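You operate a simulated robot arm through the tools that you are given. There is no shell and no other tool. Be economical: measure what you need, move in short steps, check, and stop when the job is done.

You run a simulated two-armed robot. Do the job below in one go: nothing can be reset, and whatever is moved stays where it is left.

JOB
Set the flow controller to 40 and rinse, put it on the steel stand and switch it on.
Fine: hold it while you work the controls.

Only the result counts: the job must be done as asked and must still hold three seconds after the hand-in. Knocking over, shifting, dropping, spilling or breaking anything else fails it.

ROBOT AND FRAMES
Two 7-joint arms with two-finger parallel grippers on one trunk, on a base that drives. Base frame: it is fixed to the floor where the robot stands at the start and does not move with it; the origin is under the middle of the robot, x ahead of it, y to its left, z up. Lengths are in mm, angles in degrees, forces in N, time in s.
The left shoulder is at the start at [50, 187, 1160], the right one opposite. With the tool pointing down near the work surface each hand reaches from about 100 to 660 mm from the robot's upright axis, wherever it stands, measured 20 degrees to its own side. Places, roughly: flow dial [500, 0, 900]; mode switch [500, 0, 900]; steel stand [600, -1200, 800]; on-off button [400, 0, 900]. Payload 3.43 kg a hand.
Tool frame (each hand has its own): the origin (TCP) lies between the finger pads and is the grasp point; the fingertips stand 30 mm ahead of it; z points along the fingers, y is the line along which they close. Largest opening 94 mm; finger width 28, thickness 10; the body of the gripper, 50 by 96 mm, starts 55 mm behind the TCP.
Orientation is that of the tool frame in the base frame, as a unit quaternion [x, y, z, w]. With the fingers straight down and closing along the base's y, the tool's x points along the base's -x, its y along +y and its z along -z.

CONTROLS
- The arms move only by the tool arm_command. It takes "left_targets", "right_targets" or both (then of equal length, played together; a hand with none holds still); each is a list of rows, each a list of 3 entries, a list of its own where there are three numbers: the shift along the base's x, y, z in mm, then the turn, a rotation vector about the base's x, y, z in degrees, then the opening, from 0 (shut) to 1 (fully open). In form: [[[dx, dy, dz], [wx, wy, wz], hand], ...]. A call has 1 to 10 rows; each row is the pose to reach, as a shift and turn from the pose commanded when the call began. Each row takes 0.2 s and may step no farther than 50 mm and 8.6 degrees from the row before; otherwise, or with a gripper value out of range, the whole call is refused. Where a pose cannot be reached the arm comes as near as it can. A force on the tool above 70 N (or 10 N above the force at the start of the call, whichever is more), or a blocked arm, ends the call early, and 0.2 s more pass. The fingers move at their own pace (about 153 mm/s each) and stop on an object; they squeeze with about 27 N. The grip force told is the motor's: it shows also when the fingers shut on nothing. Time passes only in rows, and 0.2 s behind the last, so rows that repeat a pose let the fingers close. The reply holds the time, the measured pose of the TCP, the force on the tool along the base axes, the opening and the grip force, in the units named above and with some noise, and new pictures: "show" is both (left out), scene, wrist or none (wrist: the cameras of the hands that moved).
- Cameras (640 x 400 px; columns grow to the right, rows downward): "scene" is now at [148.6, -7.1, 1331.7]; the picture's right is [-0.08, -1.00, 0.00], its down [-0.46, 0.04, -0.89] and it looks along [0.88, -0.07, -0.46] (base axes); focal length 214 px, centre (320, 200). "left" rides on the left gripper at [76, -14, -102] in its tool frame; the picture's right is [0.18, 0.98, 0.00], its down [-0.75, 0.14, -0.64] and it looks along [-0.63, 0.12, 0.77] (tool axes); focal length 243 px, centre (320, 200). "right" rides on the right gripper at [76, 14, -103] in its tool frame; the picture's right is [-0.18, 0.98, 0.00], its down [-0.75, -0.14, -0.64] and it looks along [-0.63, -0.12, 0.77] (tool axes); focal length 243 px, centre (320, 200). There is no depth. A picture from a camera that has moved, and an enlarged one, comes with that camera's place and axes in the base frame and with its lens.
- slide_trunk(by): slides the trunk up (or, below 0, down) by that many mm; the arms and the scene camera ride with it, the base frame stays. It gives what a move gives, with no picture.
- drive_base(legs): drives the robot by 1 to 6 legs, each [ahead, left, turn to the left] in mm, mm and degrees, along the robot's own axes; the way and the turn of a leg run together, so that a leg with both is an arc; at most 1500 mm and 180 degrees a leg. The arms and the cameras ride along, it lands a little off, and it stops where it bumps. It gives what a move gives, and a new picture of the scene camera.
- turn_head(pan, tilt): turns the head with the scene camera to pan (to the left, within 80 degrees either way) and tilt (down, from -29 to 69), counted from straight ahead of the robot. It gives what a move gives, and a new picture of the scene camera.
- enlarge(camera, box): a new picture of the part [left, top, right, bottom] of that camera's present view, enlarged. It takes no simulated time.
- hand_in(): hands the job in; it is judged then, once.

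Work in short steps. Places have to be worked out from the pictures, the camera data and where the tool is seen: move nearer, look again, correct. Check each grasp and each placing, and mend what went wrong. You have 120 turns and 170 pictures in all, those below and enlarged ones among them. Open the grippers and draw the arms clear of the work before you hand the job in, unless the task says otherwise; then end with one line.

The tools are called after "Request:" as name(argument=value, ...) on one line, values as JSON. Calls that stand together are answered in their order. arm_command: Moves the arms, as the interface text tells. Its arguments: {"type":"object","properties":{"left_targets":{"type":"array","items":{"type":"array"}},"right_targets":{"type":"array","items":{"type":"array"}},"show":{"type":"string","enum":["both","scene","wrist","none"]}},"required":[]} The other tools are called the same way: slide_trunk (by) slides the trunk up or down; drive_base (legs) drives the base; turn_head (pan, tilt) turns the head that bears the scene camera; enlarge (camera, box) takes an enlarged picture of a part of a camera's view; hand_in () hands the job in.

At the start:

```text
t: 0.0
left_tool_pos: [365.7, 170.4, 1279.4]
left_tool_rot: [0.001, 1.0, 0.0, 0.001]
left_force: [0.0, 0.3, -0.3]
left_finger_gap: 94.2
left_grasp_force: 0.0
right_tool_pos: [299.3, -161.5, 1191.6]
right_tool_rot: [0.002, 1.0, 0.002, -0.001]
right_force: [0.3, 0.3, 0.2]
right_finger_gap: 94.2
right_grasp_force: 0.0
trunk travel left (down, up): [-375.0, 57.0]
robot x, y, heading: [0.3, 1.8, -0.3]
head pan, tilt: [-4.8, 27.5]
```

scene: 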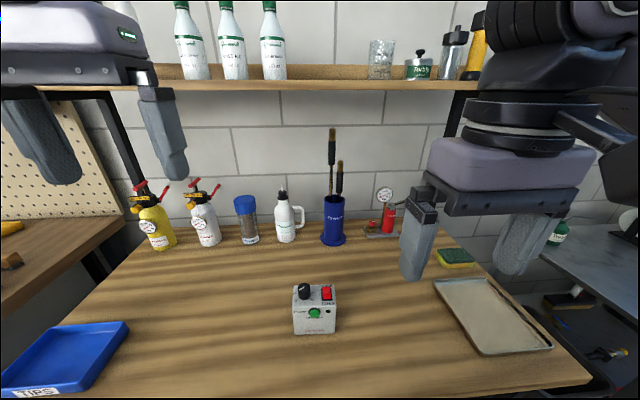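
right: 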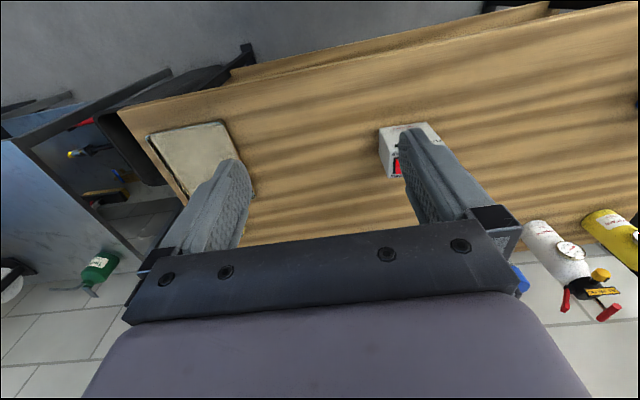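
left: 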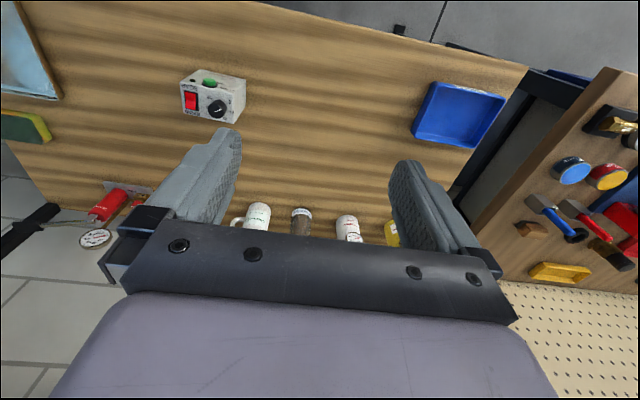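

The controller is a small white box near the middle of the bench. I enlarge it to read the dial, switch and button.

Request:
enlarge(camera="scene", box=[270, 260, 366, 350])

Request:
enlarge(camera="left", box=[160, 50, 270, 140])

```text
4.44 times, centred on (318, 305) of scene
camera zoom: at [148.6, -7.1, 1331.7], right [-0.08, -1.0, 0.0], down [-0.46, 0.04, -0.89], along [0.88, -0.07, -0.46], focal length 953 px, centre (329, -267)
```

zoom: 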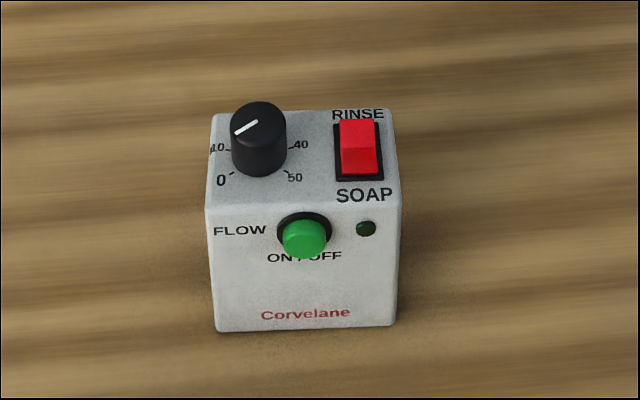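

```text
4.44 times, centred on (215, 95) of left
camera zoom: at [289.3, 156.3, 1383.0], right [-0.18, 0.98, 0.0], down [0.75, 0.14, 0.64], along [0.63, 0.12, -0.77], focal length 1078 px, centre (787, 667)
```

zoom: 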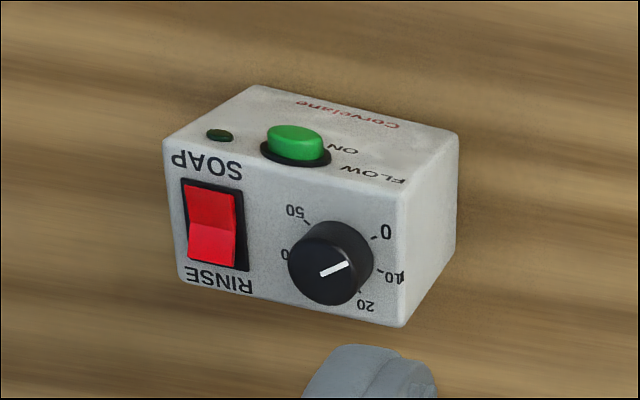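

The box is at about x 447–505, y −65–29, z 820–917, with a yaw of about −3°. I look at the stand on the right before planning the grasp.

Request:
turn_head(pan=-60, tilt=25)

```text
t: 1.2
left_tool_pos: [365.3, 171.5, 1279.5]
left_tool_rot: [0.0, 1.0, 0.0, 0.0]
left_force: [-1.0, 0.4, -0.4]
left_finger_gap: 93.6
left_grasp_force: 0.0
right_tool_pos: [300.1, -161.9, 1190.9]
right_tool_rot: [0.001, 1.0, 0.001, 0.0]
right_force: [0.6, 0.4, 0.9]
right_finger_gap: 94.2
right_grasp_force: 0.0
trunk travel left (down, up): [-375.0, 57.0]
robot x, y, heading: [-1.7, 0.6, -0.1]
head pan, tilt: [-60.0, 25.0]
camera scene: at [103.7, -79.2, 1335.8], right [-0.87, -0.5, 0.0], down [-0.21, 0.37, -0.91], along [0.45, -0.78, -0.42], focal length 214 px, centre (320, 200)
```

scene: 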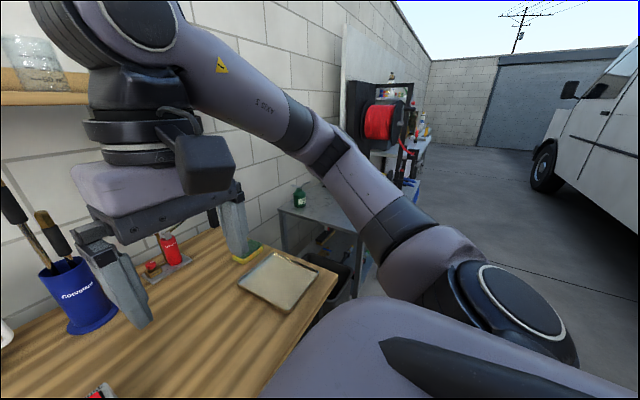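

Request:
enlarge(camera="scene", box=[240, 150, 440, 300])

```text
2.67 times, centred on (340, 225) of scene
camera zoom: at [103.7, -79.2, 1335.8], right [-0.87, -0.5, 0.0], down [-0.21, 0.37, -0.91], along [0.45, -0.78, -0.42], focal length 572 px, centre (267, 133)
```

zoom: 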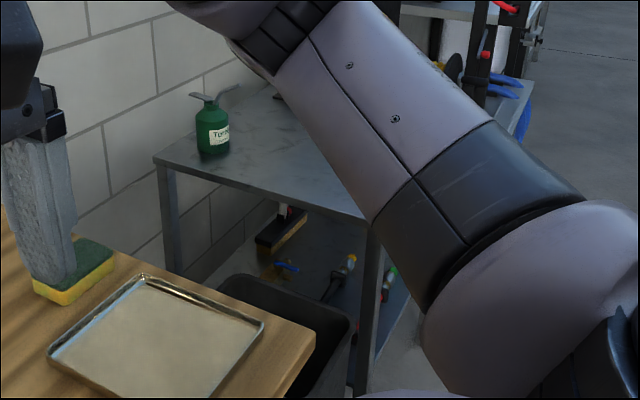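

The steel table on the right is the stand: its top is at about z 800, x 354–825, and its near side is at y≈−862, with plenty of free room. I'll grip the box from its left side with the left hand, front to back and low, and work the controls with the right. First I yaw the left hand while moving it toward y≈230.

Request:
turn_head(pan=0, tilt=40)

Request:
arm_command(left_targets=[[[0, 10, -10], [0, 0, 8.5], 1], [[0, 20, -20], [0, 0, 17], 1], [[0, 30, -30], [0, 0, 25.5], 1], [[0, 40, -40], [0, 0, 34], 1], [[0, 50, -50], [0, 0, 42.5], 1], [[0, 60, -60], [0, 0, 51], 1], [[0, 70, -70], [0, 0, 59.5], 1], [[0, 80, -80], [0, 0, 68], 1], [[0, 90, -90], [0, 0, 76.5], 1], [[0, 100, -100], [0, 0, 85], 1]], show="scene")

```text
t: 2.5
left_tool_pos: [365.7, 170.3, 1279.9]
left_tool_rot: [0.0, 1.0, 0.0, 0.0]
left_force: [-0.2, 0.0, -0.1]
left_finger_gap: 93.9
left_grasp_force: 0.2
right_tool_pos: [299.8, -163.2, 1192.6]
right_tool_rot: [0.0, 1.0, 0.0, 0.0]
right_force: [1.0, -0.9, 0.3]
right_finger_gap: 93.9
right_grasp_force: 0.1
trunk travel left (down, up): [-375.0, 57.0]
robot x, y, heading: [-0.9, -0.3, 0.2]
head pan, tilt: [0.0, 40.0]
camera scene: at [142.6, 0.4, 1312.5], right [0.0, -1.0, 0.0], down [-0.64, 0.0, -0.77], along [0.77, 0.0, -0.64], focal length 214 px, centre (320, 200)
```

scene: 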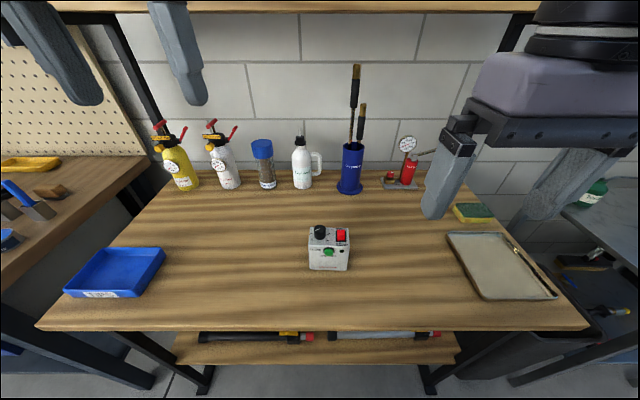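

```text
t: 4.7
left_tool_pos: [365.4, 270.8, 1179.4]
left_tool_rot: [-0.678, 0.735, -0.001, 0.0]
left_force: [0.7, 0.2, -0.5]
left_finger_gap: 94.0
left_grasp_force: 0.0
right_tool_pos: [300.5, -162.2, 1192.5]
right_tool_rot: [0.0, 1.0, 0.0, 0.0]
right_force: [-0.8, 0.3, -0.2]
right_finger_gap: 93.8
right_grasp_force: 0.0
trunk travel left (down, up): [-375.0, 57.0]
robot x, y, heading: [-1.0, -1.2, 0.0]
head pan, tilt: [0.0, 40.0]
camera scene: at [142.6, 0.8, 1312.5], right [0.0, -1.0, 0.0], down [-0.64, 0.0, -0.77], along [0.77, 0.0, -0.64], focal length 214 px, centre (320, 200)
```

scene: 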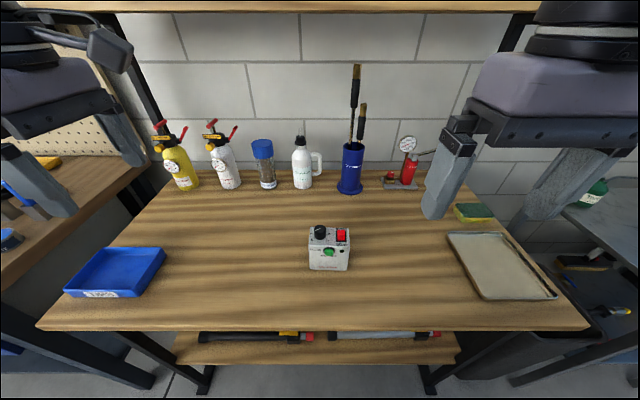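

Request:
arm_command(left_targets=[[[12, 0, -15], [-8, 0, 0], 1], [[24, 0, -30], [-16, 0, 0], 1], [[36, 0, -45], [-24, 0, 0], 1], [[48, 0, -60], [-32, 0, 0], 1], [[60, 0, -75], [-40, 0, 0], 1], [[72, 0, -90], [-48, 0, 0], 1], [[84, 0, -105], [-56, 0, 0], 1], [[96, 0, -120], [-62, 0, 0], 1], [[108, 0, -135], [-68, 0, 0], 1]], show="both")

Request:
enlarge(camera="scene", box=[288, 210, 368, 285])

```text
t: 6.7
left_tool_pos: [473.7, 270.9, 1044.5]
left_tool_rot: [-0.559, 0.611, -0.413, -0.379]
left_force: [-0.2, -0.6, 0.2]
left_finger_gap: 94.1
left_grasp_force: 0.1
right_tool_pos: [301.8, -163.0, 1191.9]
right_tool_rot: [0.001, 1.0, 0.001, 0.0]
right_force: [-0.3, -0.7, 0.0]
right_finger_gap: 93.9
right_grasp_force: 0.1
trunk travel left (down, up): [-375.0, 57.0]
robot x, y, heading: [-2.2, 2.5, 0.3]
head pan, tilt: [0.0, 40.0]
camera scene: at [142.9, 0.7, 1312.4], right [0.0, -1.0, 0.0], down [-0.64, 0.0, -0.77], along [0.77, 0.0, -0.64], focal length 214 px, centre (320, 200)
camera left: at [481.0, 337.5, 1155.3], right [-1.0, -0.04, 0.09], down [-0.08, 0.88, -0.47], along [-0.06, -0.47, -0.88], focal length 243 px, centre (320, 200)
```

scene: 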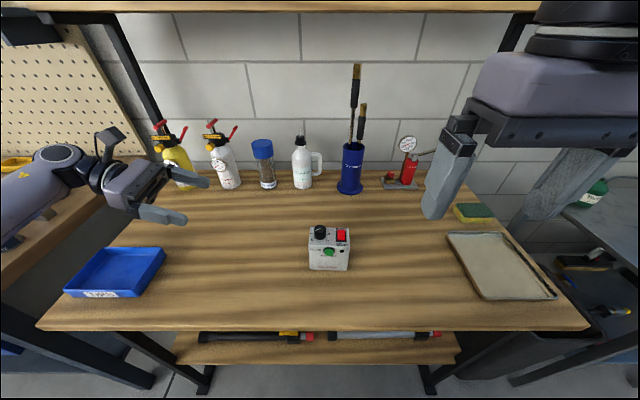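
left: 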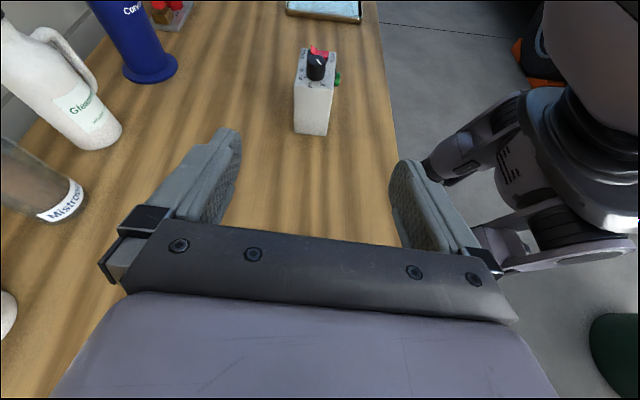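

```text
5.33 times, centred on (328, 248) of scene
camera zoom: at [142.9, 0.7, 1312.4], right [0.0, -1.0, 0.0], down [-0.64, 0.0, -0.77], along [0.77, 0.0, -0.64], focal length 1144 px, centre (277, -53)
```

zoom: 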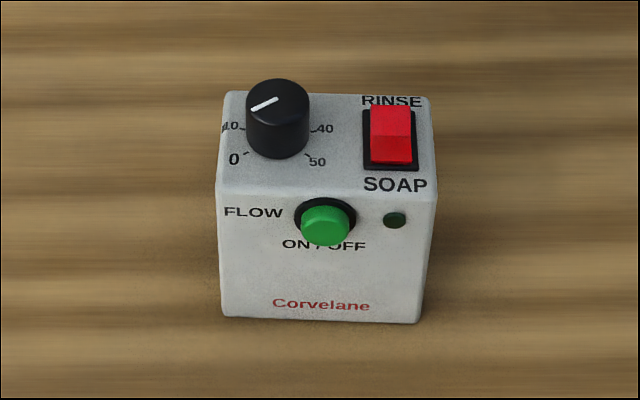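

The left hand is in the side-on pose. I level its roll and bring it down to a pre-grasp pose left of the box, at TCP about (485, 120, 858).

Request:
arm_command(left_targets=[[[2, -25, -31], [0, 1, -0.2], 1], [[4, -50, -62], [0, 2, -0.4], 1], [[6, -75, -93], [0, 3, -0.6], 1], [[8, -100, -124], [0, 4, -0.8], 1], [[10, -125, -155], [0, 4.6, -0.9], 1], [[11, -151, -186], [0, 4.6, -0.9], 1]], show="both")

```text
t: 8.1
left_tool_pos: [483.8, 118.9, 857.2]
left_tool_rot: [-0.571, 0.6, -0.387, -0.405]
left_force: [0.0, 0.3, -0.7]
left_finger_gap: 94.2
left_grasp_force: 0.1
right_tool_pos: [300.4, -163.5, 1192.2]
right_tool_rot: [0.001, 1.0, 0.002, 0.0]
right_force: [0.5, -0.4, 1.1]
right_finger_gap: 94.0
right_grasp_force: 0.1
trunk travel left (down, up): [-375.0, 57.0]
robot x, y, heading: [-2.4, 3.6, -0.1]
head pan, tilt: [0.0, 40.0]
camera scene: at [142.8, 0.3, 1312.5], right [0.0, -1.0, 0.0], down [-0.64, 0.0, -0.77], along [0.77, 0.0, -0.64], focal length 214 px, centre (320, 200)
camera left: at [501.2, 185.5, 967.7], right [-0.99, -0.02, 0.17], down [-0.1, 0.88, -0.46], along [-0.14, -0.47, -0.87], focal length 243 px, centre (320, 200)
```

scene: 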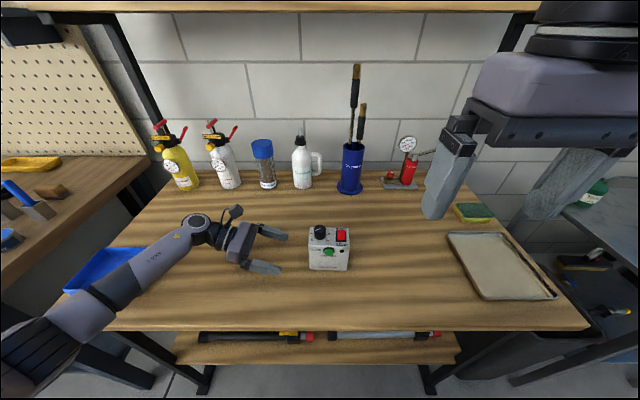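
left: 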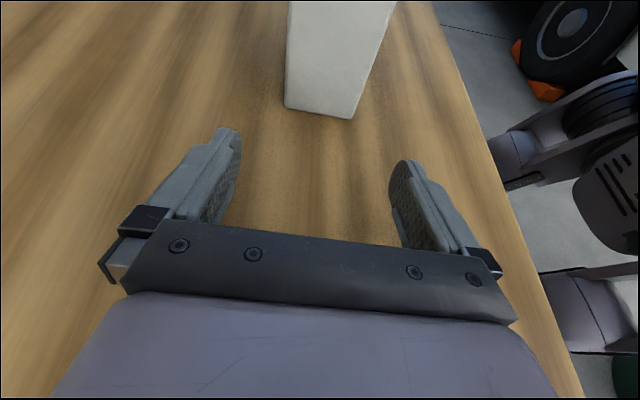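

The box's left face spans x 450–510 at y≈20, so the hand is lined up. I slide in to y≈−3 with the fingers open.

Request:
arm_command(left_targets=[[[-1, -30, 0], [0, 0, 0], 1], [[-2, -60, 0], [0, 0, 0], 1], [[-4, -90, 0], [0, 0, 0], 1], [[-5, -120, 0], [0, 0, 0], 1]], show="both")

```text
t: 9.1
left_tool_pos: [480.3, 0.1, 859.3]
left_tool_rot: [-0.572, 0.6, -0.387, -0.405]
left_force: [-0.4, 0.0, -0.7]
left_finger_gap: 93.9
left_grasp_force: 0.1
right_tool_pos: [299.9, -162.6, 1193.5]
right_tool_rot: [0.001, 1.0, 0.001, 0.0]
right_force: [-0.3, 0.3, -1.1]
right_finger_gap: 94.0
right_grasp_force: 0.0
trunk travel left (down, up): [-375.0, 57.0]
robot x, y, heading: [1.7, 1.8, 0.1]
head pan, tilt: [0.0, 40.0]
camera scene: at [142.7, 0.2, 1312.5], right [0.0, -1.0, 0.0], down [-0.64, 0.0, -0.77], along [0.77, 0.0, -0.64], focal length 214 px, centre (320, 200)
camera left: at [496.5, 65.1, 968.7], right [-0.99, -0.02, 0.17], down [-0.1, 0.88, -0.46], along [-0.14, -0.47, -0.87], focal length 243 px, centre (320, 200)
```

scene: 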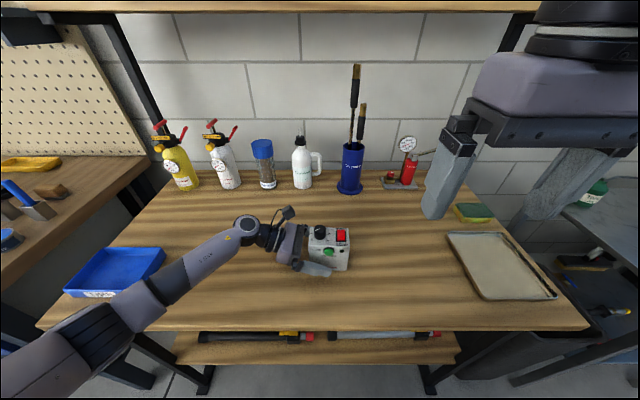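
left: 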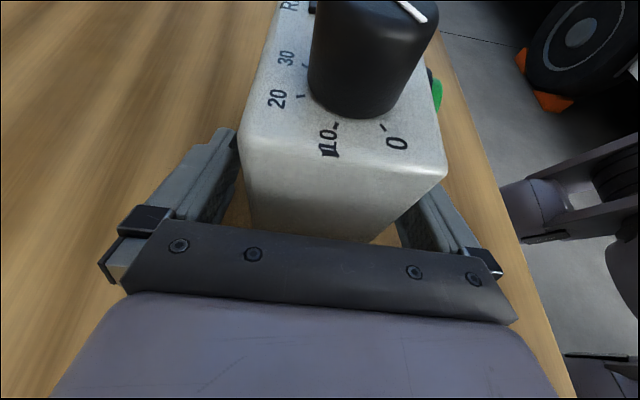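

The fingers straddle the box evenly, below the button. I close the hand.

Request:
arm_command(left_targets=[[[0, 0, 0], [0, 0, 0], 0.5], [[0, 0, 0], [0, 0, 0], 0.3], [[0, 0, 0], [0, 0, 0], 0.3], [[0, 0, 0], [0, 0, 0], 0.3]], show="none")

Request:
enlarge(camera="scene", box=[288, 210, 368, 285])

```text
t: 10.1
left_tool_pos: [479.3, 0.8, 859.3]
left_tool_rot: [-0.572, 0.6, -0.387, -0.405]
left_force: [0.7, -0.8, 0.0]
left_finger_gap: 64.1
left_grasp_force: 27.0
right_tool_pos: [301.0, -163.0, 1193.2]
right_tool_rot: [0.002, 1.0, 0.001, 0.0]
right_force: [0.0, 0.6, 0.0]
right_finger_gap: 94.0
right_grasp_force: 0.1
trunk travel left (down, up): [-375.0, 57.0]
robot x, y, heading: [-1.1, -2.0, 0.3]
head pan, tilt: [0.0, 40.0]
```

```text
5.33 times, centred on (328, 248) of scene
camera zoom: at [142.8, 0.5, 1312.4], right [0.0, -1.0, 0.0], down [-0.64, 0.0, -0.77], along [0.77, 0.0, -0.64], focal length 1144 px, centre (277, -53)
```

zoom: 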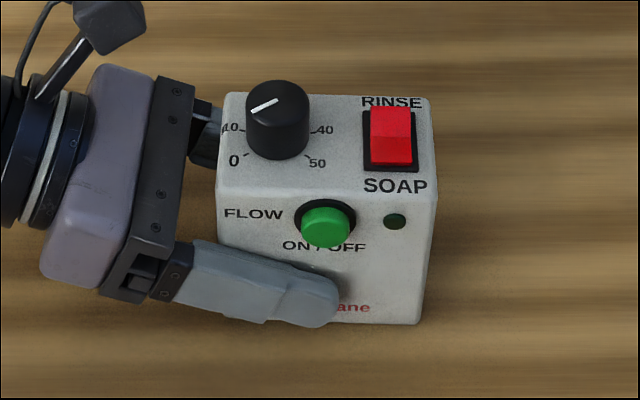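

The box is held at 27 N with a 64 mm gap, and the controls are free. The pictures put the bench nearer z≈829 and the box top at about 923, with the knob at about (482, 0) and its top at about 943. I bring the right hand above the knob.

Request:
arm_command(right_targets=[[[26, 23, -20], [0, 0, 0], 1], [[52, 46, -40], [0, 0, 0], 1], [[78, 69, -60], [0, 0, 0], 0.6], [[104, 92, -80], [0, 0, 0], 0.5], [[130, 115, -100], [0, 0, 0], 0.5], [[156, 138, -120], [0, 0, 0], 0.5], [[182, 162, -140], [0, 0, 0], 0.5]], show="both")

Request:
enlarge(camera="right", box=[220, 0, 420, 150])

```text
t: 11.7
left_tool_pos: [478.6, -1.2, 859.8]
left_tool_rot: [-0.572, 0.6, -0.386, -0.405]
left_force: [-0.5, 1.5, -0.2]
left_finger_gap: 64.3
left_grasp_force: 26.9
right_tool_pos: [482.7, 0.5, 1052.6]
right_tool_rot: [0.001, 1.0, 0.001, 0.0]
right_force: [0.0, -0.1, 0.0]
right_finger_gap: 47.0
right_grasp_force: 0.0
trunk travel left (down, up): [-375.0, 57.0]
robot x, y, heading: [0.9, -1.2, -0.1]
head pan, tilt: [0.0, 40.0]
camera scene: at [142.7, 0.8, 1312.5], right [0.0, -1.0, 0.0], down [-0.64, 0.0, -0.77], along [0.77, 0.0, -0.64], focal length 214 px, centre (320, 200)
camera right: at [408.1, 12.8, 1155.8], right [0.19, 0.98, 0.0], down [0.75, -0.14, 0.64], along [0.63, -0.12, -0.77], focal length 243 px, centre (320, 200)
```

scene: 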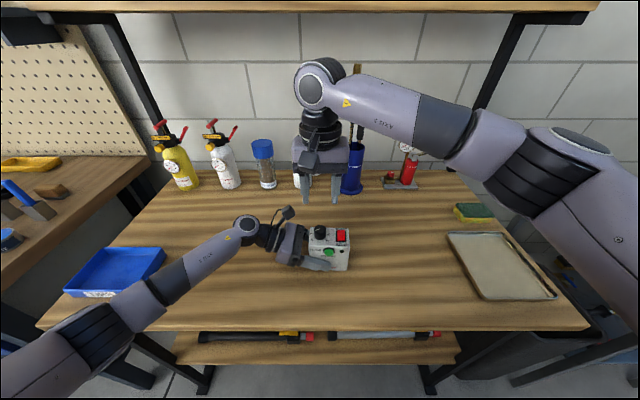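
right: 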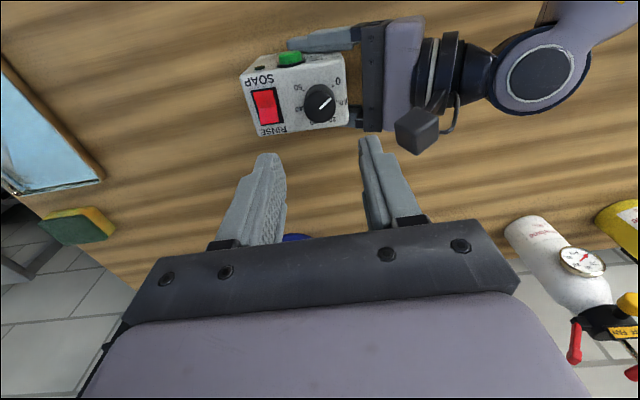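

```text
2.67 times, centred on (320, 75) of right
camera zoom: at [408.1, 12.8, 1155.8], right [0.19, 0.98, 0.0], down [0.75, -0.14, 0.64], along [0.63, -0.12, -0.77], focal length 647 px, centre (320, 533)
```

zoom: 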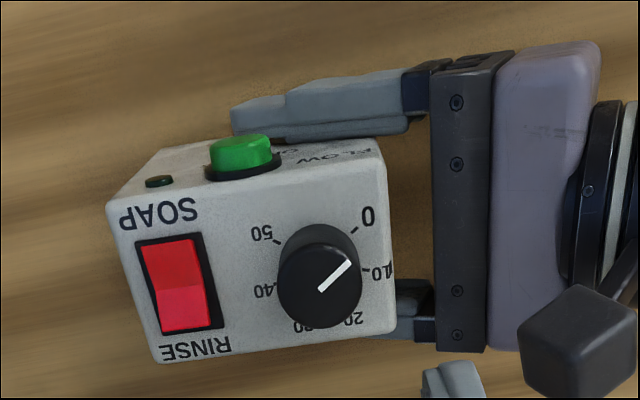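

The right camera gives the knob centre as (482, −2). The pointer is at about 119° from +x and the 40 mark is near −81°, so it needs about 200° clockwise. I pre-turn the hand +42° and descend to just above the knob.

Request:
arm_command(right_targets=[[[0, -2, 0], [0, 0, 8.4], 0.44], [[0, -2, 0], [0, 0, 16.8], 0.44], [[0, -2, -10], [0, 0, 25.2], 0.44], [[0, -2, -25], [0, 0, 33.6], 0.44], [[0, -2, -45], [0, 0, 42], 0.44], [[0, -2, -75], [0, 0, 42], 0.44]], show="both")

Request:
enlarge(camera="scene", box=[280, 195, 376, 285])

```text
t: 13.1
left_tool_pos: [477.9, 0.0, 858.0]
left_tool_rot: [-0.571, 0.6, -0.387, -0.406]
left_force: [0.4, 0.5, 0.5]
left_finger_gap: 64.3
left_grasp_force: 27.0
right_tool_pos: [482.4, -1.9, 977.8]
right_tool_rot: [-0.36, 0.933, 0.001, 0.0]
right_force: [0.8, -1.0, 0.3]
right_finger_gap: 41.3
right_grasp_force: 0.0
trunk travel left (down, up): [-375.0, 57.0]
robot x, y, heading: [-1.3, -1.5, -0.1]
head pan, tilt: [0.0, 40.0]
camera scene: at [142.7, 0.6, 1312.5], right [0.0, -1.0, 0.0], down [-0.64, 0.0, -0.77], along [0.77, 0.0, -0.64], focal length 214 px, centre (320, 200)
camera right: at [417.5, -44.1, 1080.2], right [-0.52, 0.85, 0.0], down [0.65, 0.4, 0.64], along [0.55, 0.34, -0.77], focal length 243 px, centre (320, 200)
```

scene: 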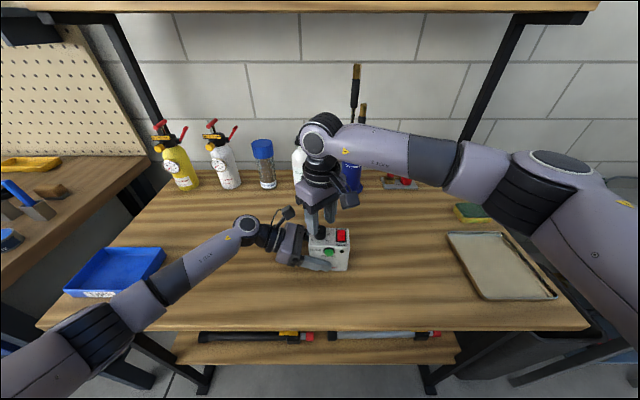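
right: 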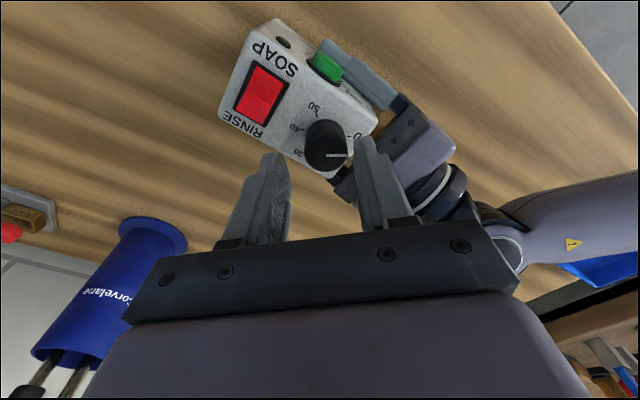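

```text
4.44 times, centred on (328, 240) of scene
camera zoom: at [142.7, 0.6, 1312.5], right [0.0, -1.0, 0.0], down [-0.64, 0.0, -0.77], along [0.77, 0.0, -0.64], focal length 953 px, centre (284, 22)
```

zoom: 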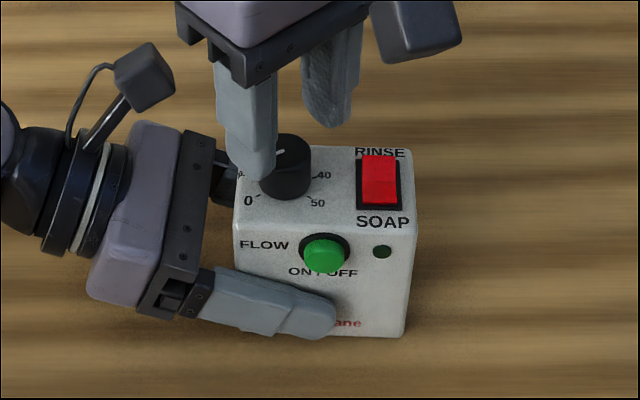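

Request:
enlarge(camera="right", box=[220, 50, 420, 190])

```text
2.86 times, centred on (320, 120) of right
camera zoom: at [417.5, -44.1, 1080.2], right [-0.52, 0.85, 0.0], down [0.65, 0.4, 0.64], along [0.55, 0.34, -0.77], focal length 693 px, centre (320, 429)
```

zoom: 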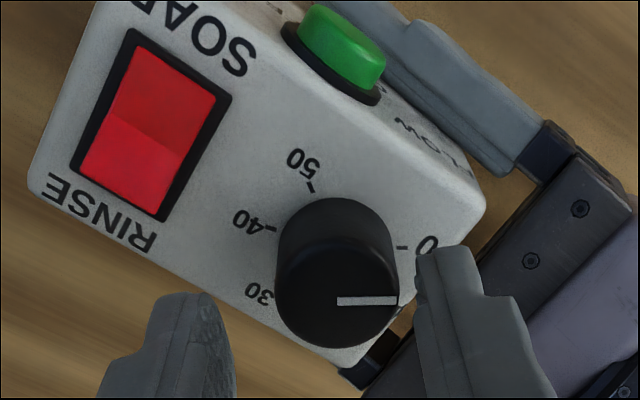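

The enlarged view puts the knob top at about (481.5, −0.5), within 2 mm of the tool axis. I lower 18 mm and close on the knob.

Request:
arm_command(right_targets=[[[-1, 1, -10], [0, 0, 0], 0.44], [[-1, 1, -18], [0, 0, 0], 0.44], [[-1, 1, -18], [0, 0, 0], 0.1], [[-1, 1, -18], [0, 0, 0], 0.1], [[-1, 1, -18], [0, 0, 0], 0.1]], show="none")

Request:
enlarge(camera="scene", box=[280, 195, 376, 285])

```text
t: 14.3
left_tool_pos: [479.1, -0.9, 858.9]
left_tool_rot: [-0.572, 0.599, -0.387, -0.405]
left_force: [13.2, -11.3, -2.7]
left_finger_gap: 64.2
left_grasp_force: 27.2
right_tool_pos: [480.8, -0.5, 959.7]
right_tool_rot: [-0.359, 0.933, 0.003, -0.001]
right_force: [-12.0, 10.6, 5.3]
right_finger_gap: 26.7
right_grasp_force: 27.5
trunk travel left (down, up): [-375.0, 57.0]
robot x, y, heading: [-5.6, 1.4, -0.4]
head pan, tilt: [0.0, 40.0]
```

```text
4.44 times, centred on (328, 240) of scene
camera zoom: at [142.5, 0.4, 1312.5], right [0.0, -1.0, 0.0], down [-0.64, 0.0, -0.77], along [0.77, 0.0, -0.64], focal length 953 px, centre (284, 22)
```

zoom: 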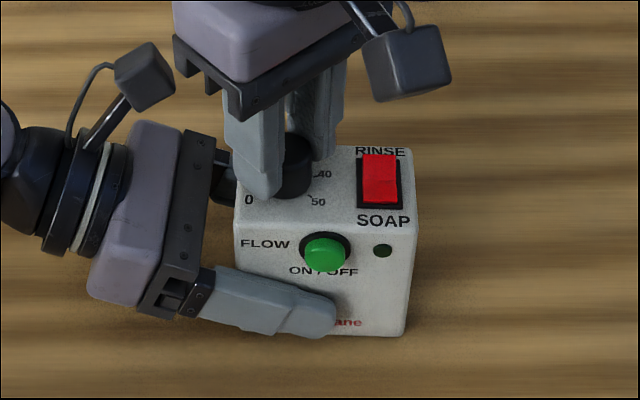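

The knob is gripped at 26.7 mm. There is a small side load of about 16 N toward (−x, +y), so I shift 1 mm that way and turn −84°.

Request:
arm_command(right_targets=[[[-1, 1, 0], [0, 0, -8.4], 0.1], [[-1, 1, 0], [0, 0, -16.8], 0.1], [[-1, 1, 0], [0, 0, -25.2], 0.1], [[-1, 1, 0], [0, 0, -33.6], 0.1], [[-1, 1, 0], [0, 0, -42], 0.1], [[-1, 1, 0], [0, 0, -50.4], 0.1], [[-1, 1, 0], [0, 0, -58.8], 0.1], [[-1, 1, 0], [0, 0, -67.2], 0.1], [[-1, 1, 0], [0, 0, -75.6], 0.1], [[-1, 1, 0], [0, 0, -84], 0.1]], show="wrist")

Request:
enlarge(camera="scene", box=[280, 195, 376, 285])

```text
t: 16.5
left_tool_pos: [478.0, -0.9, 858.9]
left_tool_rot: [-0.571, 0.599, -0.387, -0.406]
left_force: [7.0, -8.5, 0.8]
left_finger_gap: 64.4
left_grasp_force: 27.0
right_tool_pos: [480.1, -1.1, 959.3]
right_tool_rot: [0.36, 0.933, 0.0, 0.0]
right_force: [-8.0, 8.3, 2.6]
right_finger_gap: 26.8
right_grasp_force: 26.9
trunk travel left (down, up): [-375.0, 57.0]
robot x, y, heading: [-2.5, 2.6, 0.0]
head pan, tilt: [0.0, 40.0]
camera right: at [434.0, 59.9, 1062.2], right [0.8, 0.6, 0.0], down [0.46, -0.61, 0.64], along [0.39, -0.51, -0.77], focal length 243 px, centre (320, 200)
```

right: 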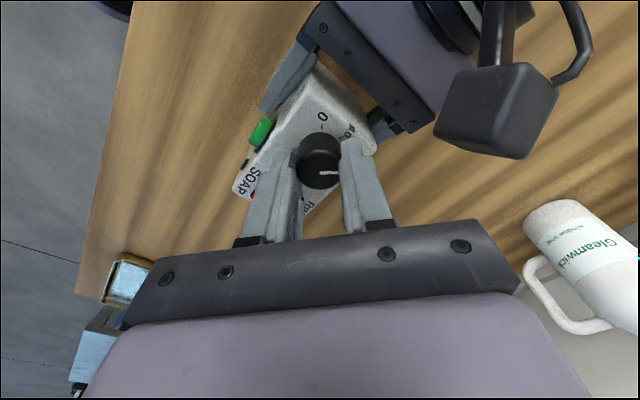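

```text
4.44 times, centred on (328, 240) of scene
camera zoom: at [142.5, 0.4, 1312.5], right [0.0, -1.0, 0.0], down [-0.64, 0.0, -0.77], along [0.77, 0.0, -0.64], focal length 953 px, centre (284, 22)
```

zoom: 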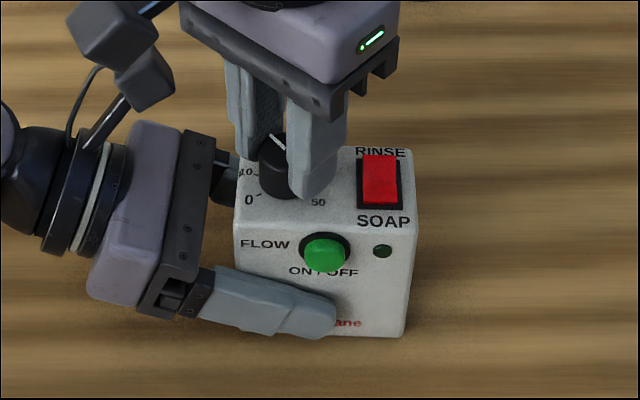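

The knob followed, and the pointer is now back-left at about 35°. I open, lift clear, rotate the hand back and look.

Request:
arm_command(right_targets=[[[0, 0, 0], [0, 0, 0], 0.44], [[0, 0, 12], [0, 0, 0], 0.44], [[0, 0, 24], [0, 0, 8.4], 0.44], [[0, 0, 24], [0, 0, 16.8], 0.44], [[0, 0, 24], [0, 0, 25.2], 0.44], [[0, 0, 24], [0, 0, 33.6], 0.44], [[0, 0, 24], [0, 0, 42], 0.44], [[0, 0, 24], [0, 0, 50.4], 0.44], [[0, 0, 24], [0, 0, 58.8], 0.44]], show="none")

Request:
arm_command(right_targets=[[[0, 0, 0], [0, 0, 8.4], 0.44], [[0, 0, 0], [0, 0, 16.8], 0.44], [[0, 0, 0], [0, 0, 25.2], 0.44]], show="none")

Request:
enlarge(camera="right", box=[220, 50, 420, 190])

```text
t: 18.5
left_tool_pos: [480.0, -0.9, 858.5]
left_tool_rot: [-0.571, 0.6, -0.387, -0.405]
left_force: [-1.7, 1.6, 1.6]
left_finger_gap: 64.2
left_grasp_force: 27.0
right_tool_pos: [479.4, -1.5, 983.4]
right_tool_rot: [-0.147, 0.989, 0.0, -0.001]
right_force: [-0.4, -0.6, 0.6]
right_finger_gap: 41.3
right_grasp_force: 0.1
trunk travel left (down, up): [-375.0, 57.0]
robot x, y, heading: [-0.0, 0.9, 0.1]
head pan, tilt: [0.0, 40.0]
```

```text
t: 19.3
left_tool_pos: [479.2, 0.1, 858.1]
left_tool_rot: [-0.571, 0.6, -0.386, -0.405]
left_force: [-1.0, 0.3, 1.9]
left_finger_gap: 63.9
left_grasp_force: 27.5
right_tool_pos: [478.4, -0.2, 983.7]
right_tool_rot: [-0.36, 0.933, 0.0, -0.001]
right_force: [0.0, -0.3, 0.8]
right_finger_gap: 41.3
right_grasp_force: 0.1
trunk travel left (down, up): [-375.0, 57.0]
robot x, y, heading: [-1.6, -2.2, 0.0]
head pan, tilt: [0.0, 40.0]
```

```text
2.86 times, centred on (320, 120) of right
camera zoom: at [414.9, -42.4, 1086.4], right [-0.52, 0.85, 0.0], down [0.65, 0.4, 0.64], along [0.55, 0.34, -0.77], focal length 693 px, centre (320, 429)
```

zoom: 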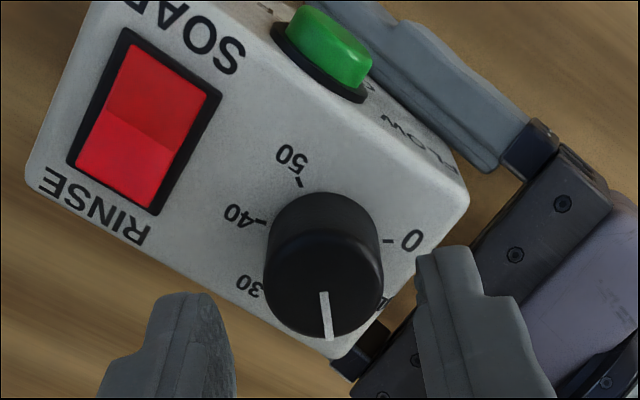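

The pointer reads about 15–20, as expected. I regrip at +42° and turn another −84°.

Request:
arm_command(right_targets=[[[1, 0, -12], [0, 0, 0], 0.44], [[1, 0, -24], [0, 0, 0], 0.44], [[1, 0, -24], [0, 0, 0], 0.1], [[1, 0, -24], [0, 0, 0], 0.1], [[1, 0, -24], [0, 0, 0], 0.1]], show="none")

Request:
arm_command(right_targets=[[[0, 0, 0], [0, 0, -8.4], 0.1], [[0, 0, 0], [0, 0, -16.8], 0.1], [[0, 0, 0], [0, 0, -25.2], 0.1], [[0, 0, 0], [0, 0, -33.6], 0.1], [[0, 0, 0], [0, 0, -42], 0.1], [[0, 0, 0], [0, 0, -50.4], 0.1], [[0, 0, 0], [0, 0, -58.8], 0.1], [[0, 0, 0], [0, 0, -67.2], 0.1], [[0, 0, 0], [0, 0, -75.6], 0.1], [[0, 0, 0], [0, 0, -84], 0.1]], show="none")

Request:
arm_command(right_targets=[[[0, 0, 0], [0, 0, 0], 0.44], [[0, 0, 12], [0, 0, 0], 0.44], [[0, 0, 24], [0, 0, 8.4], 0.44], [[0, 0, 24], [0, 0, 16.8], 0.44], [[0, 0, 24], [0, 0, 25.2], 0.44], [[0, 0, 24], [0, 0, 33.6], 0.44], [[0, 0, 24], [0, 0, 42], 0.44]], show="none")

Request:
enlarge(camera="right", box=[220, 50, 420, 190])

```text
t: 20.5
left_tool_pos: [479.7, 0.0, 859.2]
left_tool_rot: [-0.573, 0.599, -0.387, -0.404]
left_force: [8.0, -7.3, 0.1]
left_finger_gap: 64.2
left_grasp_force: 26.8
right_tool_pos: [480.8, -0.2, 960.1]
right_tool_rot: [-0.361, 0.933, 0.001, -0.001]
right_force: [-8.6, 6.1, 6.1]
right_finger_gap: 26.7
right_grasp_force: 27.4
trunk travel left (down, up): [-375.0, 57.0]
robot x, y, heading: [1.1, -2.0, -0.1]
head pan, tilt: [0.0, 40.0]
```

```text
t: 22.7
left_tool_pos: [478.5, -0.1, 861.2]
left_tool_rot: [-0.572, 0.599, -0.387, -0.405]
left_force: [13.4, -7.3, -4.7]
left_finger_gap: 64.2
left_grasp_force: 27.0
right_tool_pos: [480.3, -1.0, 960.0]
right_tool_rot: [0.36, 0.933, 0.002, -0.001]
right_force: [-11.9, 4.9, 14.6]
right_finger_gap: 26.8
right_grasp_force: 27.3
trunk travel left (down, up): [-375.0, 57.0]
robot x, y, heading: [3.0, 1.4, 0.1]
head pan, tilt: [0.0, 40.0]
```

```text
t: 24.3
left_tool_pos: [479.2, -0.5, 859.9]
left_tool_rot: [-0.571, 0.6, -0.386, -0.405]
left_force: [-1.8, -1.2, 0.4]
left_finger_gap: 64.3
left_grasp_force: 27.3
right_tool_pos: [481.4, -1.1, 984.1]
right_tool_rot: [-0.001, 1.0, 0.001, 0.0]
right_force: [0.1, 0.2, 0.5]
right_finger_gap: 41.3
right_grasp_force: 0.1
trunk travel left (down, up): [-375.0, 57.0]
robot x, y, heading: [0.2, -0.7, 0.0]
head pan, tilt: [0.0, 40.0]
```

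```text
2.86 times, centred on (320, 120) of right
camera zoom: at [405.9, 11.9, 1086.2], right [0.18, 0.98, 0.0], down [0.75, -0.14, 0.64], along [0.63, -0.12, -0.77], focal length 693 px, centre (320, 429)
```

zoom: 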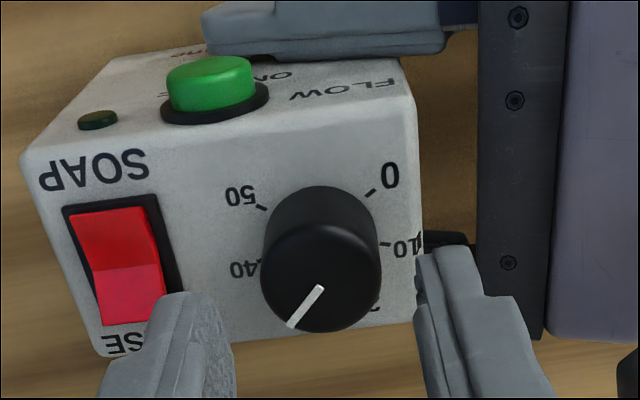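

The pointer is at −47° and the 40 mark at about −82°, so about 34.5° remain. I grip at yaw 0 and turn −34.5°.

Request:
arm_command(right_targets=[[[0, 0, -12], [0, 0, 0], 0.44], [[0, 0, -24], [0, 0, 0], 0.44], [[0, 0, -24], [0, 0, 0], 0.1], [[0, 0, -24], [0, 0, 0], 0.1], [[0, 0, -24], [0, 0, 0], 0.1], [[0, 0, -24], [0, 0, -8.5], 0.1], [[0, 0, -24], [0, 0, -17], 0.1], [[0, 0, -24], [0, 0, -25.5], 0.1], [[0, 0, -24], [0, 0, -34.5], 0.1]], show="none")

Request:
arm_command(right_targets=[[[0, 0, 0], [0, 0, 0], 0.44], [[0, 0, 0], [0, 0, 0], 0.44], [[0, 0, 20], [0, 0, 0], 0.44], [[0, 0, 40], [0, 0, 8.5], 0.44], [[0, 0, 60], [0, 0, 17], 0.44], [[0, 0, 80], [0, 0, 25.5], 0.44], [[0, 0, 100], [0, 0, 34], 0.44]], show="none")

Request:
enlarge(camera="right", box=[230, 30, 370, 150])

Request:
enlarge(camera="scene", box=[295, 215, 355, 275])

```text
refused: row 9 steps farther than a row can; nothing moved
```

```text
t: 25.9
left_tool_pos: [480.2, -1.0, 857.7]
left_tool_rot: [-0.572, 0.6, -0.387, -0.405]
left_force: [-1.6, -0.6, 0.2]
left_finger_gap: 64.3
left_grasp_force: 27.0
right_tool_pos: [481.0, -0.7, 1085.5]
right_tool_rot: [-0.293, 0.956, 0.001, 0.0]
right_force: [0.1, -0.1, -0.5]
right_finger_gap: 41.2
right_grasp_force: 0.2
trunk travel left (down, up): [-375.0, 57.0]
robot x, y, heading: [-1.0, -0.4, 0.1]
head pan, tilt: [0.0, 40.0]
```

```text
3.33 times, centred on (300, 90) of right
camera zoom: at [411.3, -32.4, 1187.1], right [-0.4, 0.92, 0.0], down [0.7, 0.31, 0.64], along [0.59, 0.26, -0.77], focal length 809 px, centre (387, 567)
```

zoom: 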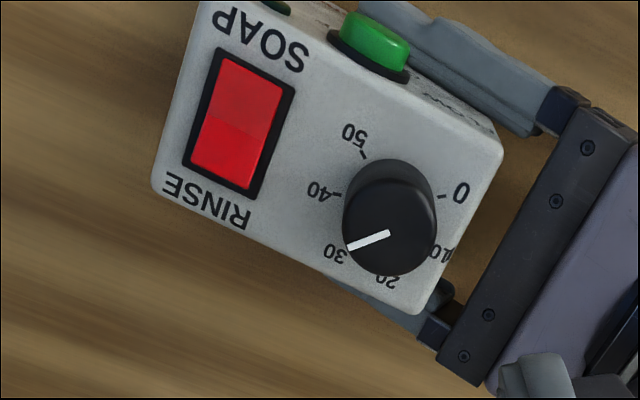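

```text
6.67 times, centred on (325, 245) of scene
camera zoom: at [142.5, 0.5, 1312.5], right [0.0, -1.0, 0.0], down [-0.64, 0.0, -0.77], along [0.77, 0.0, -0.64], focal length 1430 px, centre (287, -100)
```

zoom: 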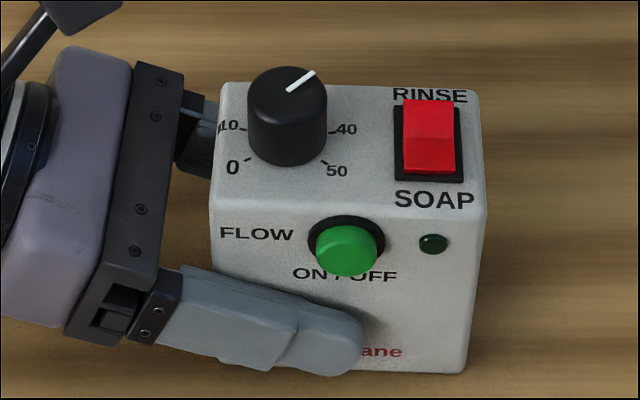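

The first call was refused, as a 9° step is over the limit, so only the lift and a +34° turn took place. The rocker's RINSE end stands up, so it is on SOAP now. I go back down at this yaw, grip, and turn −34.5°.

Request:
arm_command(right_targets=[[[0, 0, -40], [0, 0, 0], 0.44], [[0, 0, -80], [0, 0, 0], 0.44], [[0, 0, -110], [0, 0, 0], 0.44], [[0, 0, -125], [0, 0, 0], 0.44], [[0, 0, -125], [0, 0, 0], 0.1], [[0, 0, -125], [0, 0, 0], 0.1], [[0, 0, -125], [0, 0, 0], 0.1]], show="none")

Request:
arm_command(right_targets=[[[0, 0, 0], [0, 0, -8.5], 0.1], [[0, 0, 0], [0, 0, -17], 0.1], [[0, 0, 0], [0, 0, -25.5], 0.1], [[0, 0, 0], [0, 0, -32], 0.1], [[0, 0, 0], [0, 0, -34.5], 0.1], [[0, 0, 0], [0, 0, -34.5], 0.1]], show="none")

Request:
arm_command(right_targets=[[[0, 0, 0], [0, 0, 0], 0.44], [[0, 0, 0], [0, 0, 0], 0.44], [[0, 0, 20], [0, 0, 0], 0.44], [[0, 0, 40], [0, 0, 0], 0.44], [[0, 0, 60], [0, 0, 0], 0.44], [[0, 0, 80], [0, 0, 0], 0.44], [[0, 0, 100], [0, 0, 0], 0.44]], show="none")

Request:
enlarge(camera="right", box=[230, 30, 370, 150])

Request:
enlarge(camera="scene", box=[295, 215, 355, 275])

```text
t: 27.5
left_tool_pos: [480.5, -0.4, 859.7]
left_tool_rot: [-0.573, 0.599, -0.387, -0.404]
left_force: [7.7, -6.7, -0.3]
left_finger_gap: 64.1
left_grasp_force: 26.7
right_tool_pos: [481.1, 1.0, 959.4]
right_tool_rot: [-0.293, 0.956, 0.001, -0.001]
right_force: [-8.0, 8.8, 5.7]
right_finger_gap: 27.0
right_grasp_force: 27.3
trunk travel left (down, up): [-375.0, 57.0]
robot x, y, heading: [1.4, 1.6, -0.1]
head pan, tilt: [0.0, 40.0]
```

```text
t: 28.9
left_tool_pos: [479.1, -0.7, 858.5]
left_tool_rot: [-0.572, 0.6, -0.387, -0.404]
left_force: [11.2, -10.5, -2.7]
left_finger_gap: 64.3
left_grasp_force: 27.6
right_tool_pos: [481.6, -1.0, 959.3]
right_tool_rot: [0.005, 1.0, 0.001, 0.0]
right_force: [-7.0, 10.5, 10.6]
right_finger_gap: 27.1
right_grasp_force: 27.5
trunk travel left (down, up): [-375.0, 57.0]
robot x, y, heading: [0.1, -1.2, -0.1]
head pan, tilt: [0.0, 40.0]
```

```text
t: 30.5
left_tool_pos: [478.7, -0.8, 858.2]
left_tool_rot: [-0.571, 0.6, -0.386, -0.405]
left_force: [-1.2, 0.1, 0.1]
left_finger_gap: 64.1
left_grasp_force: 26.9
right_tool_pos: [480.1, -1.1, 1058.8]
right_tool_rot: [0.005, 1.0, 0.001, 0.0]
right_force: [-0.4, -1.2, -0.3]
right_finger_gap: 41.6
right_grasp_force: 0.0
trunk travel left (down, up): [-375.0, 57.0]
robot x, y, heading: [-2.1, 0.9, -0.2]
head pan, tilt: [0.0, 40.0]
```

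```text
3.33 times, centred on (300, 90) of right
camera zoom: at [405.9, 12.7, 1161.6], right [0.19, 0.98, 0.0], down [0.75, -0.15, 0.64], along [0.63, -0.12, -0.77], focal length 809 px, centre (387, 567)
```

zoom: 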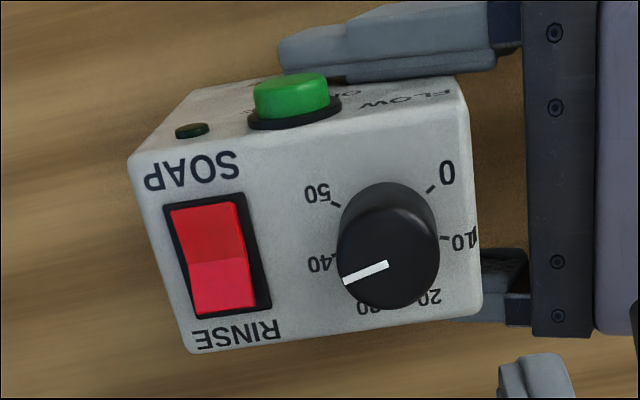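

```text
6.67 times, centred on (325, 245) of scene
camera zoom: at [142.4, 0.5, 1312.5], right [0.0, -1.0, 0.0], down [-0.64, 0.0, -0.77], along [0.77, 0.0, -0.64], focal length 1430 px, centre (287, -100)
```

zoom: 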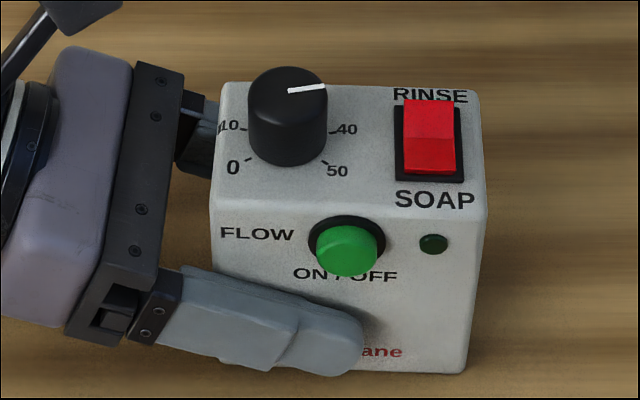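

The pointer is at or just short of 40. I zoom in tightly to measure the remaining error.

Request:
enlarge(camera="right", box=[292, 76, 340, 106])

Request:
enlarge(camera="scene", box=[308, 218, 340, 246])

```text
13.33 times, centred on (316, 91) of right
camera zoom: at [405.9, 12.7, 1161.6], right [0.19, 0.98, 0.0], down [0.75, -0.15, 0.64], along [0.63, -0.12, -0.77], focal length 3235 px, centre (373, 1653)
```

zoom: 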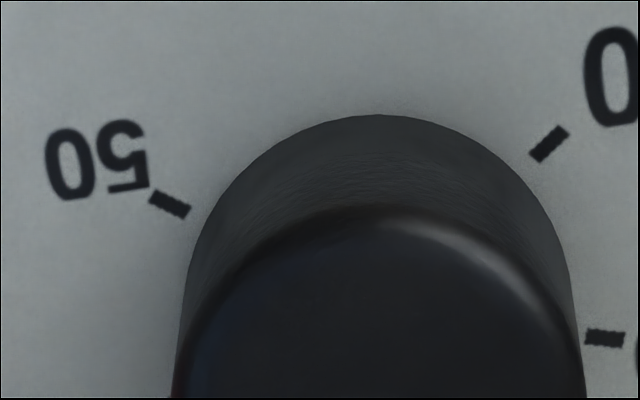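

```text
14.29 times, centred on (324, 232) of scene
camera zoom: at [142.4, 0.5, 1312.5], right [0.0, -1.0, 0.0], down [-0.64, 0.0, -0.77], along [0.77, 0.0, -0.64], focal length 3064 px, centre (263, -257)
```

zoom: 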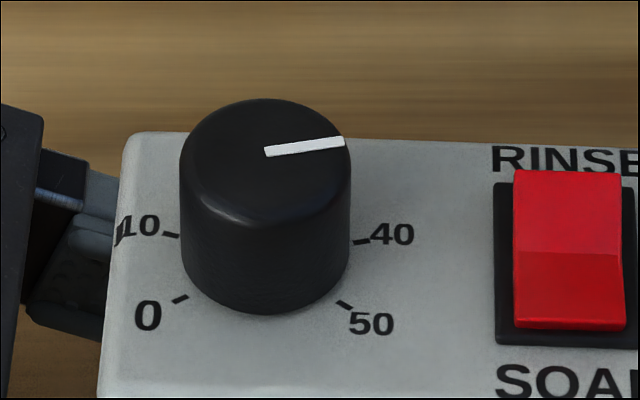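

The pointer is at −81° and, with the box yaw of about −2.7°, the 40 mark is at about −83.5°. I make a −3° correction.

Request:
arm_command(right_targets=[[[0, 0, -40], [0, 0, 0], 0.44], [[0, 0, -80], [0, 0, 0], 0.44], [[0, 0, -99], [0, 0, 0], 0.44], [[0, 0, -99], [0, 0, 0], 0.1], [[0, 0, -99], [0, 0, 0], 0.1], [[0, 0, -99], [0, 0, 0], 0.1], [[0, 0, -99], [0, 0, -1.7], 0.1], [[0, 0, -99], [0, 0, -3.3], 0.1], [[0, 0, -99], [0, 0, -3.3], 0.1]], show="none")

Request:
arm_command(right_targets=[[[0, 0, 0], [0, 0, 0], 0.44], [[0, 0, 0], [0, 0, 0], 0.44], [[0, 0, 20], [0, 0, 0], 0.44], [[0, 0, 40], [0, 0, 0], 0.44], [[0, 0, 60], [0, 0, 0], 0.3], [[0, -20, 80], [0, 0, 0], 0], [[0, -48, 100], [0, 0, 0], 0]], show="wrist")

Request:
enlarge(camera="scene", box=[308, 218, 356, 258])

```text
t: 32.5
left_tool_pos: [479.8, -1.7, 858.4]
left_tool_rot: [-0.572, 0.6, -0.387, -0.405]
left_force: [3.5, -5.4, -0.8]
left_finger_gap: 64.2
left_grasp_force: 26.7
right_tool_pos: [480.4, 1.0, 958.4]
right_tool_rot: [0.034, 0.999, 0.0, 0.0]
right_force: [-3.7, 5.7, 3.8]
right_finger_gap: 26.5
right_grasp_force: 26.8
trunk travel left (down, up): [-375.0, 57.0]
robot x, y, heading: [1.4, -2.4, -0.0]
head pan, tilt: [0.0, 40.0]
```

```text
t: 34.1
left_tool_pos: [478.4, -0.4, 859.0]
left_tool_rot: [-0.572, 0.6, -0.387, -0.405]
left_force: [0.3, -1.3, -0.1]
left_finger_gap: 64.1
left_grasp_force: 26.9
right_tool_pos: [482.1, -48.4, 1061.7]
right_tool_rot: [0.034, 0.999, 0.0, 0.0]
right_force: [0.5, 0.2, 0.3]
right_finger_gap: 0.0
right_grasp_force: 27.3
trunk travel left (down, up): [-375.0, 57.0]
robot x, y, heading: [0.4, -2.2, -0.2]
head pan, tilt: [0.0, 40.0]
camera right: at [406.9, -30.8, 1164.1], right [0.25, 0.97, 0.0], down [0.74, -0.19, 0.64], along [0.62, -0.16, -0.77], focal length 243 px, centre (320, 200)
```

right: 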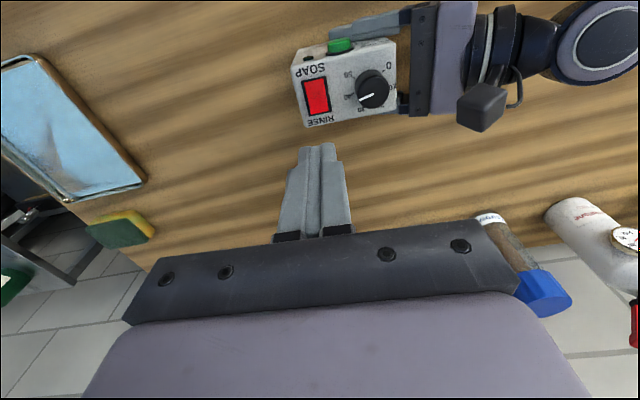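

```text
10.00 times, centred on (332, 238) of scene
camera zoom: at [142.5, 0.2, 1312.5], right [0.0, -1.0, 0.0], down [-0.64, 0.0, -0.77], along [0.77, 0.0, -0.64], focal length 2145 px, centre (200, -180)
```

zoom: 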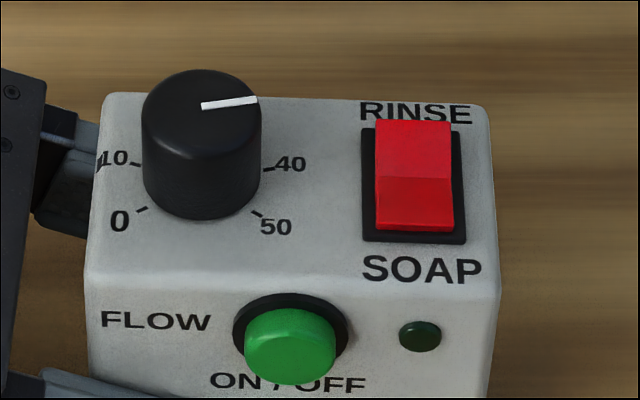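

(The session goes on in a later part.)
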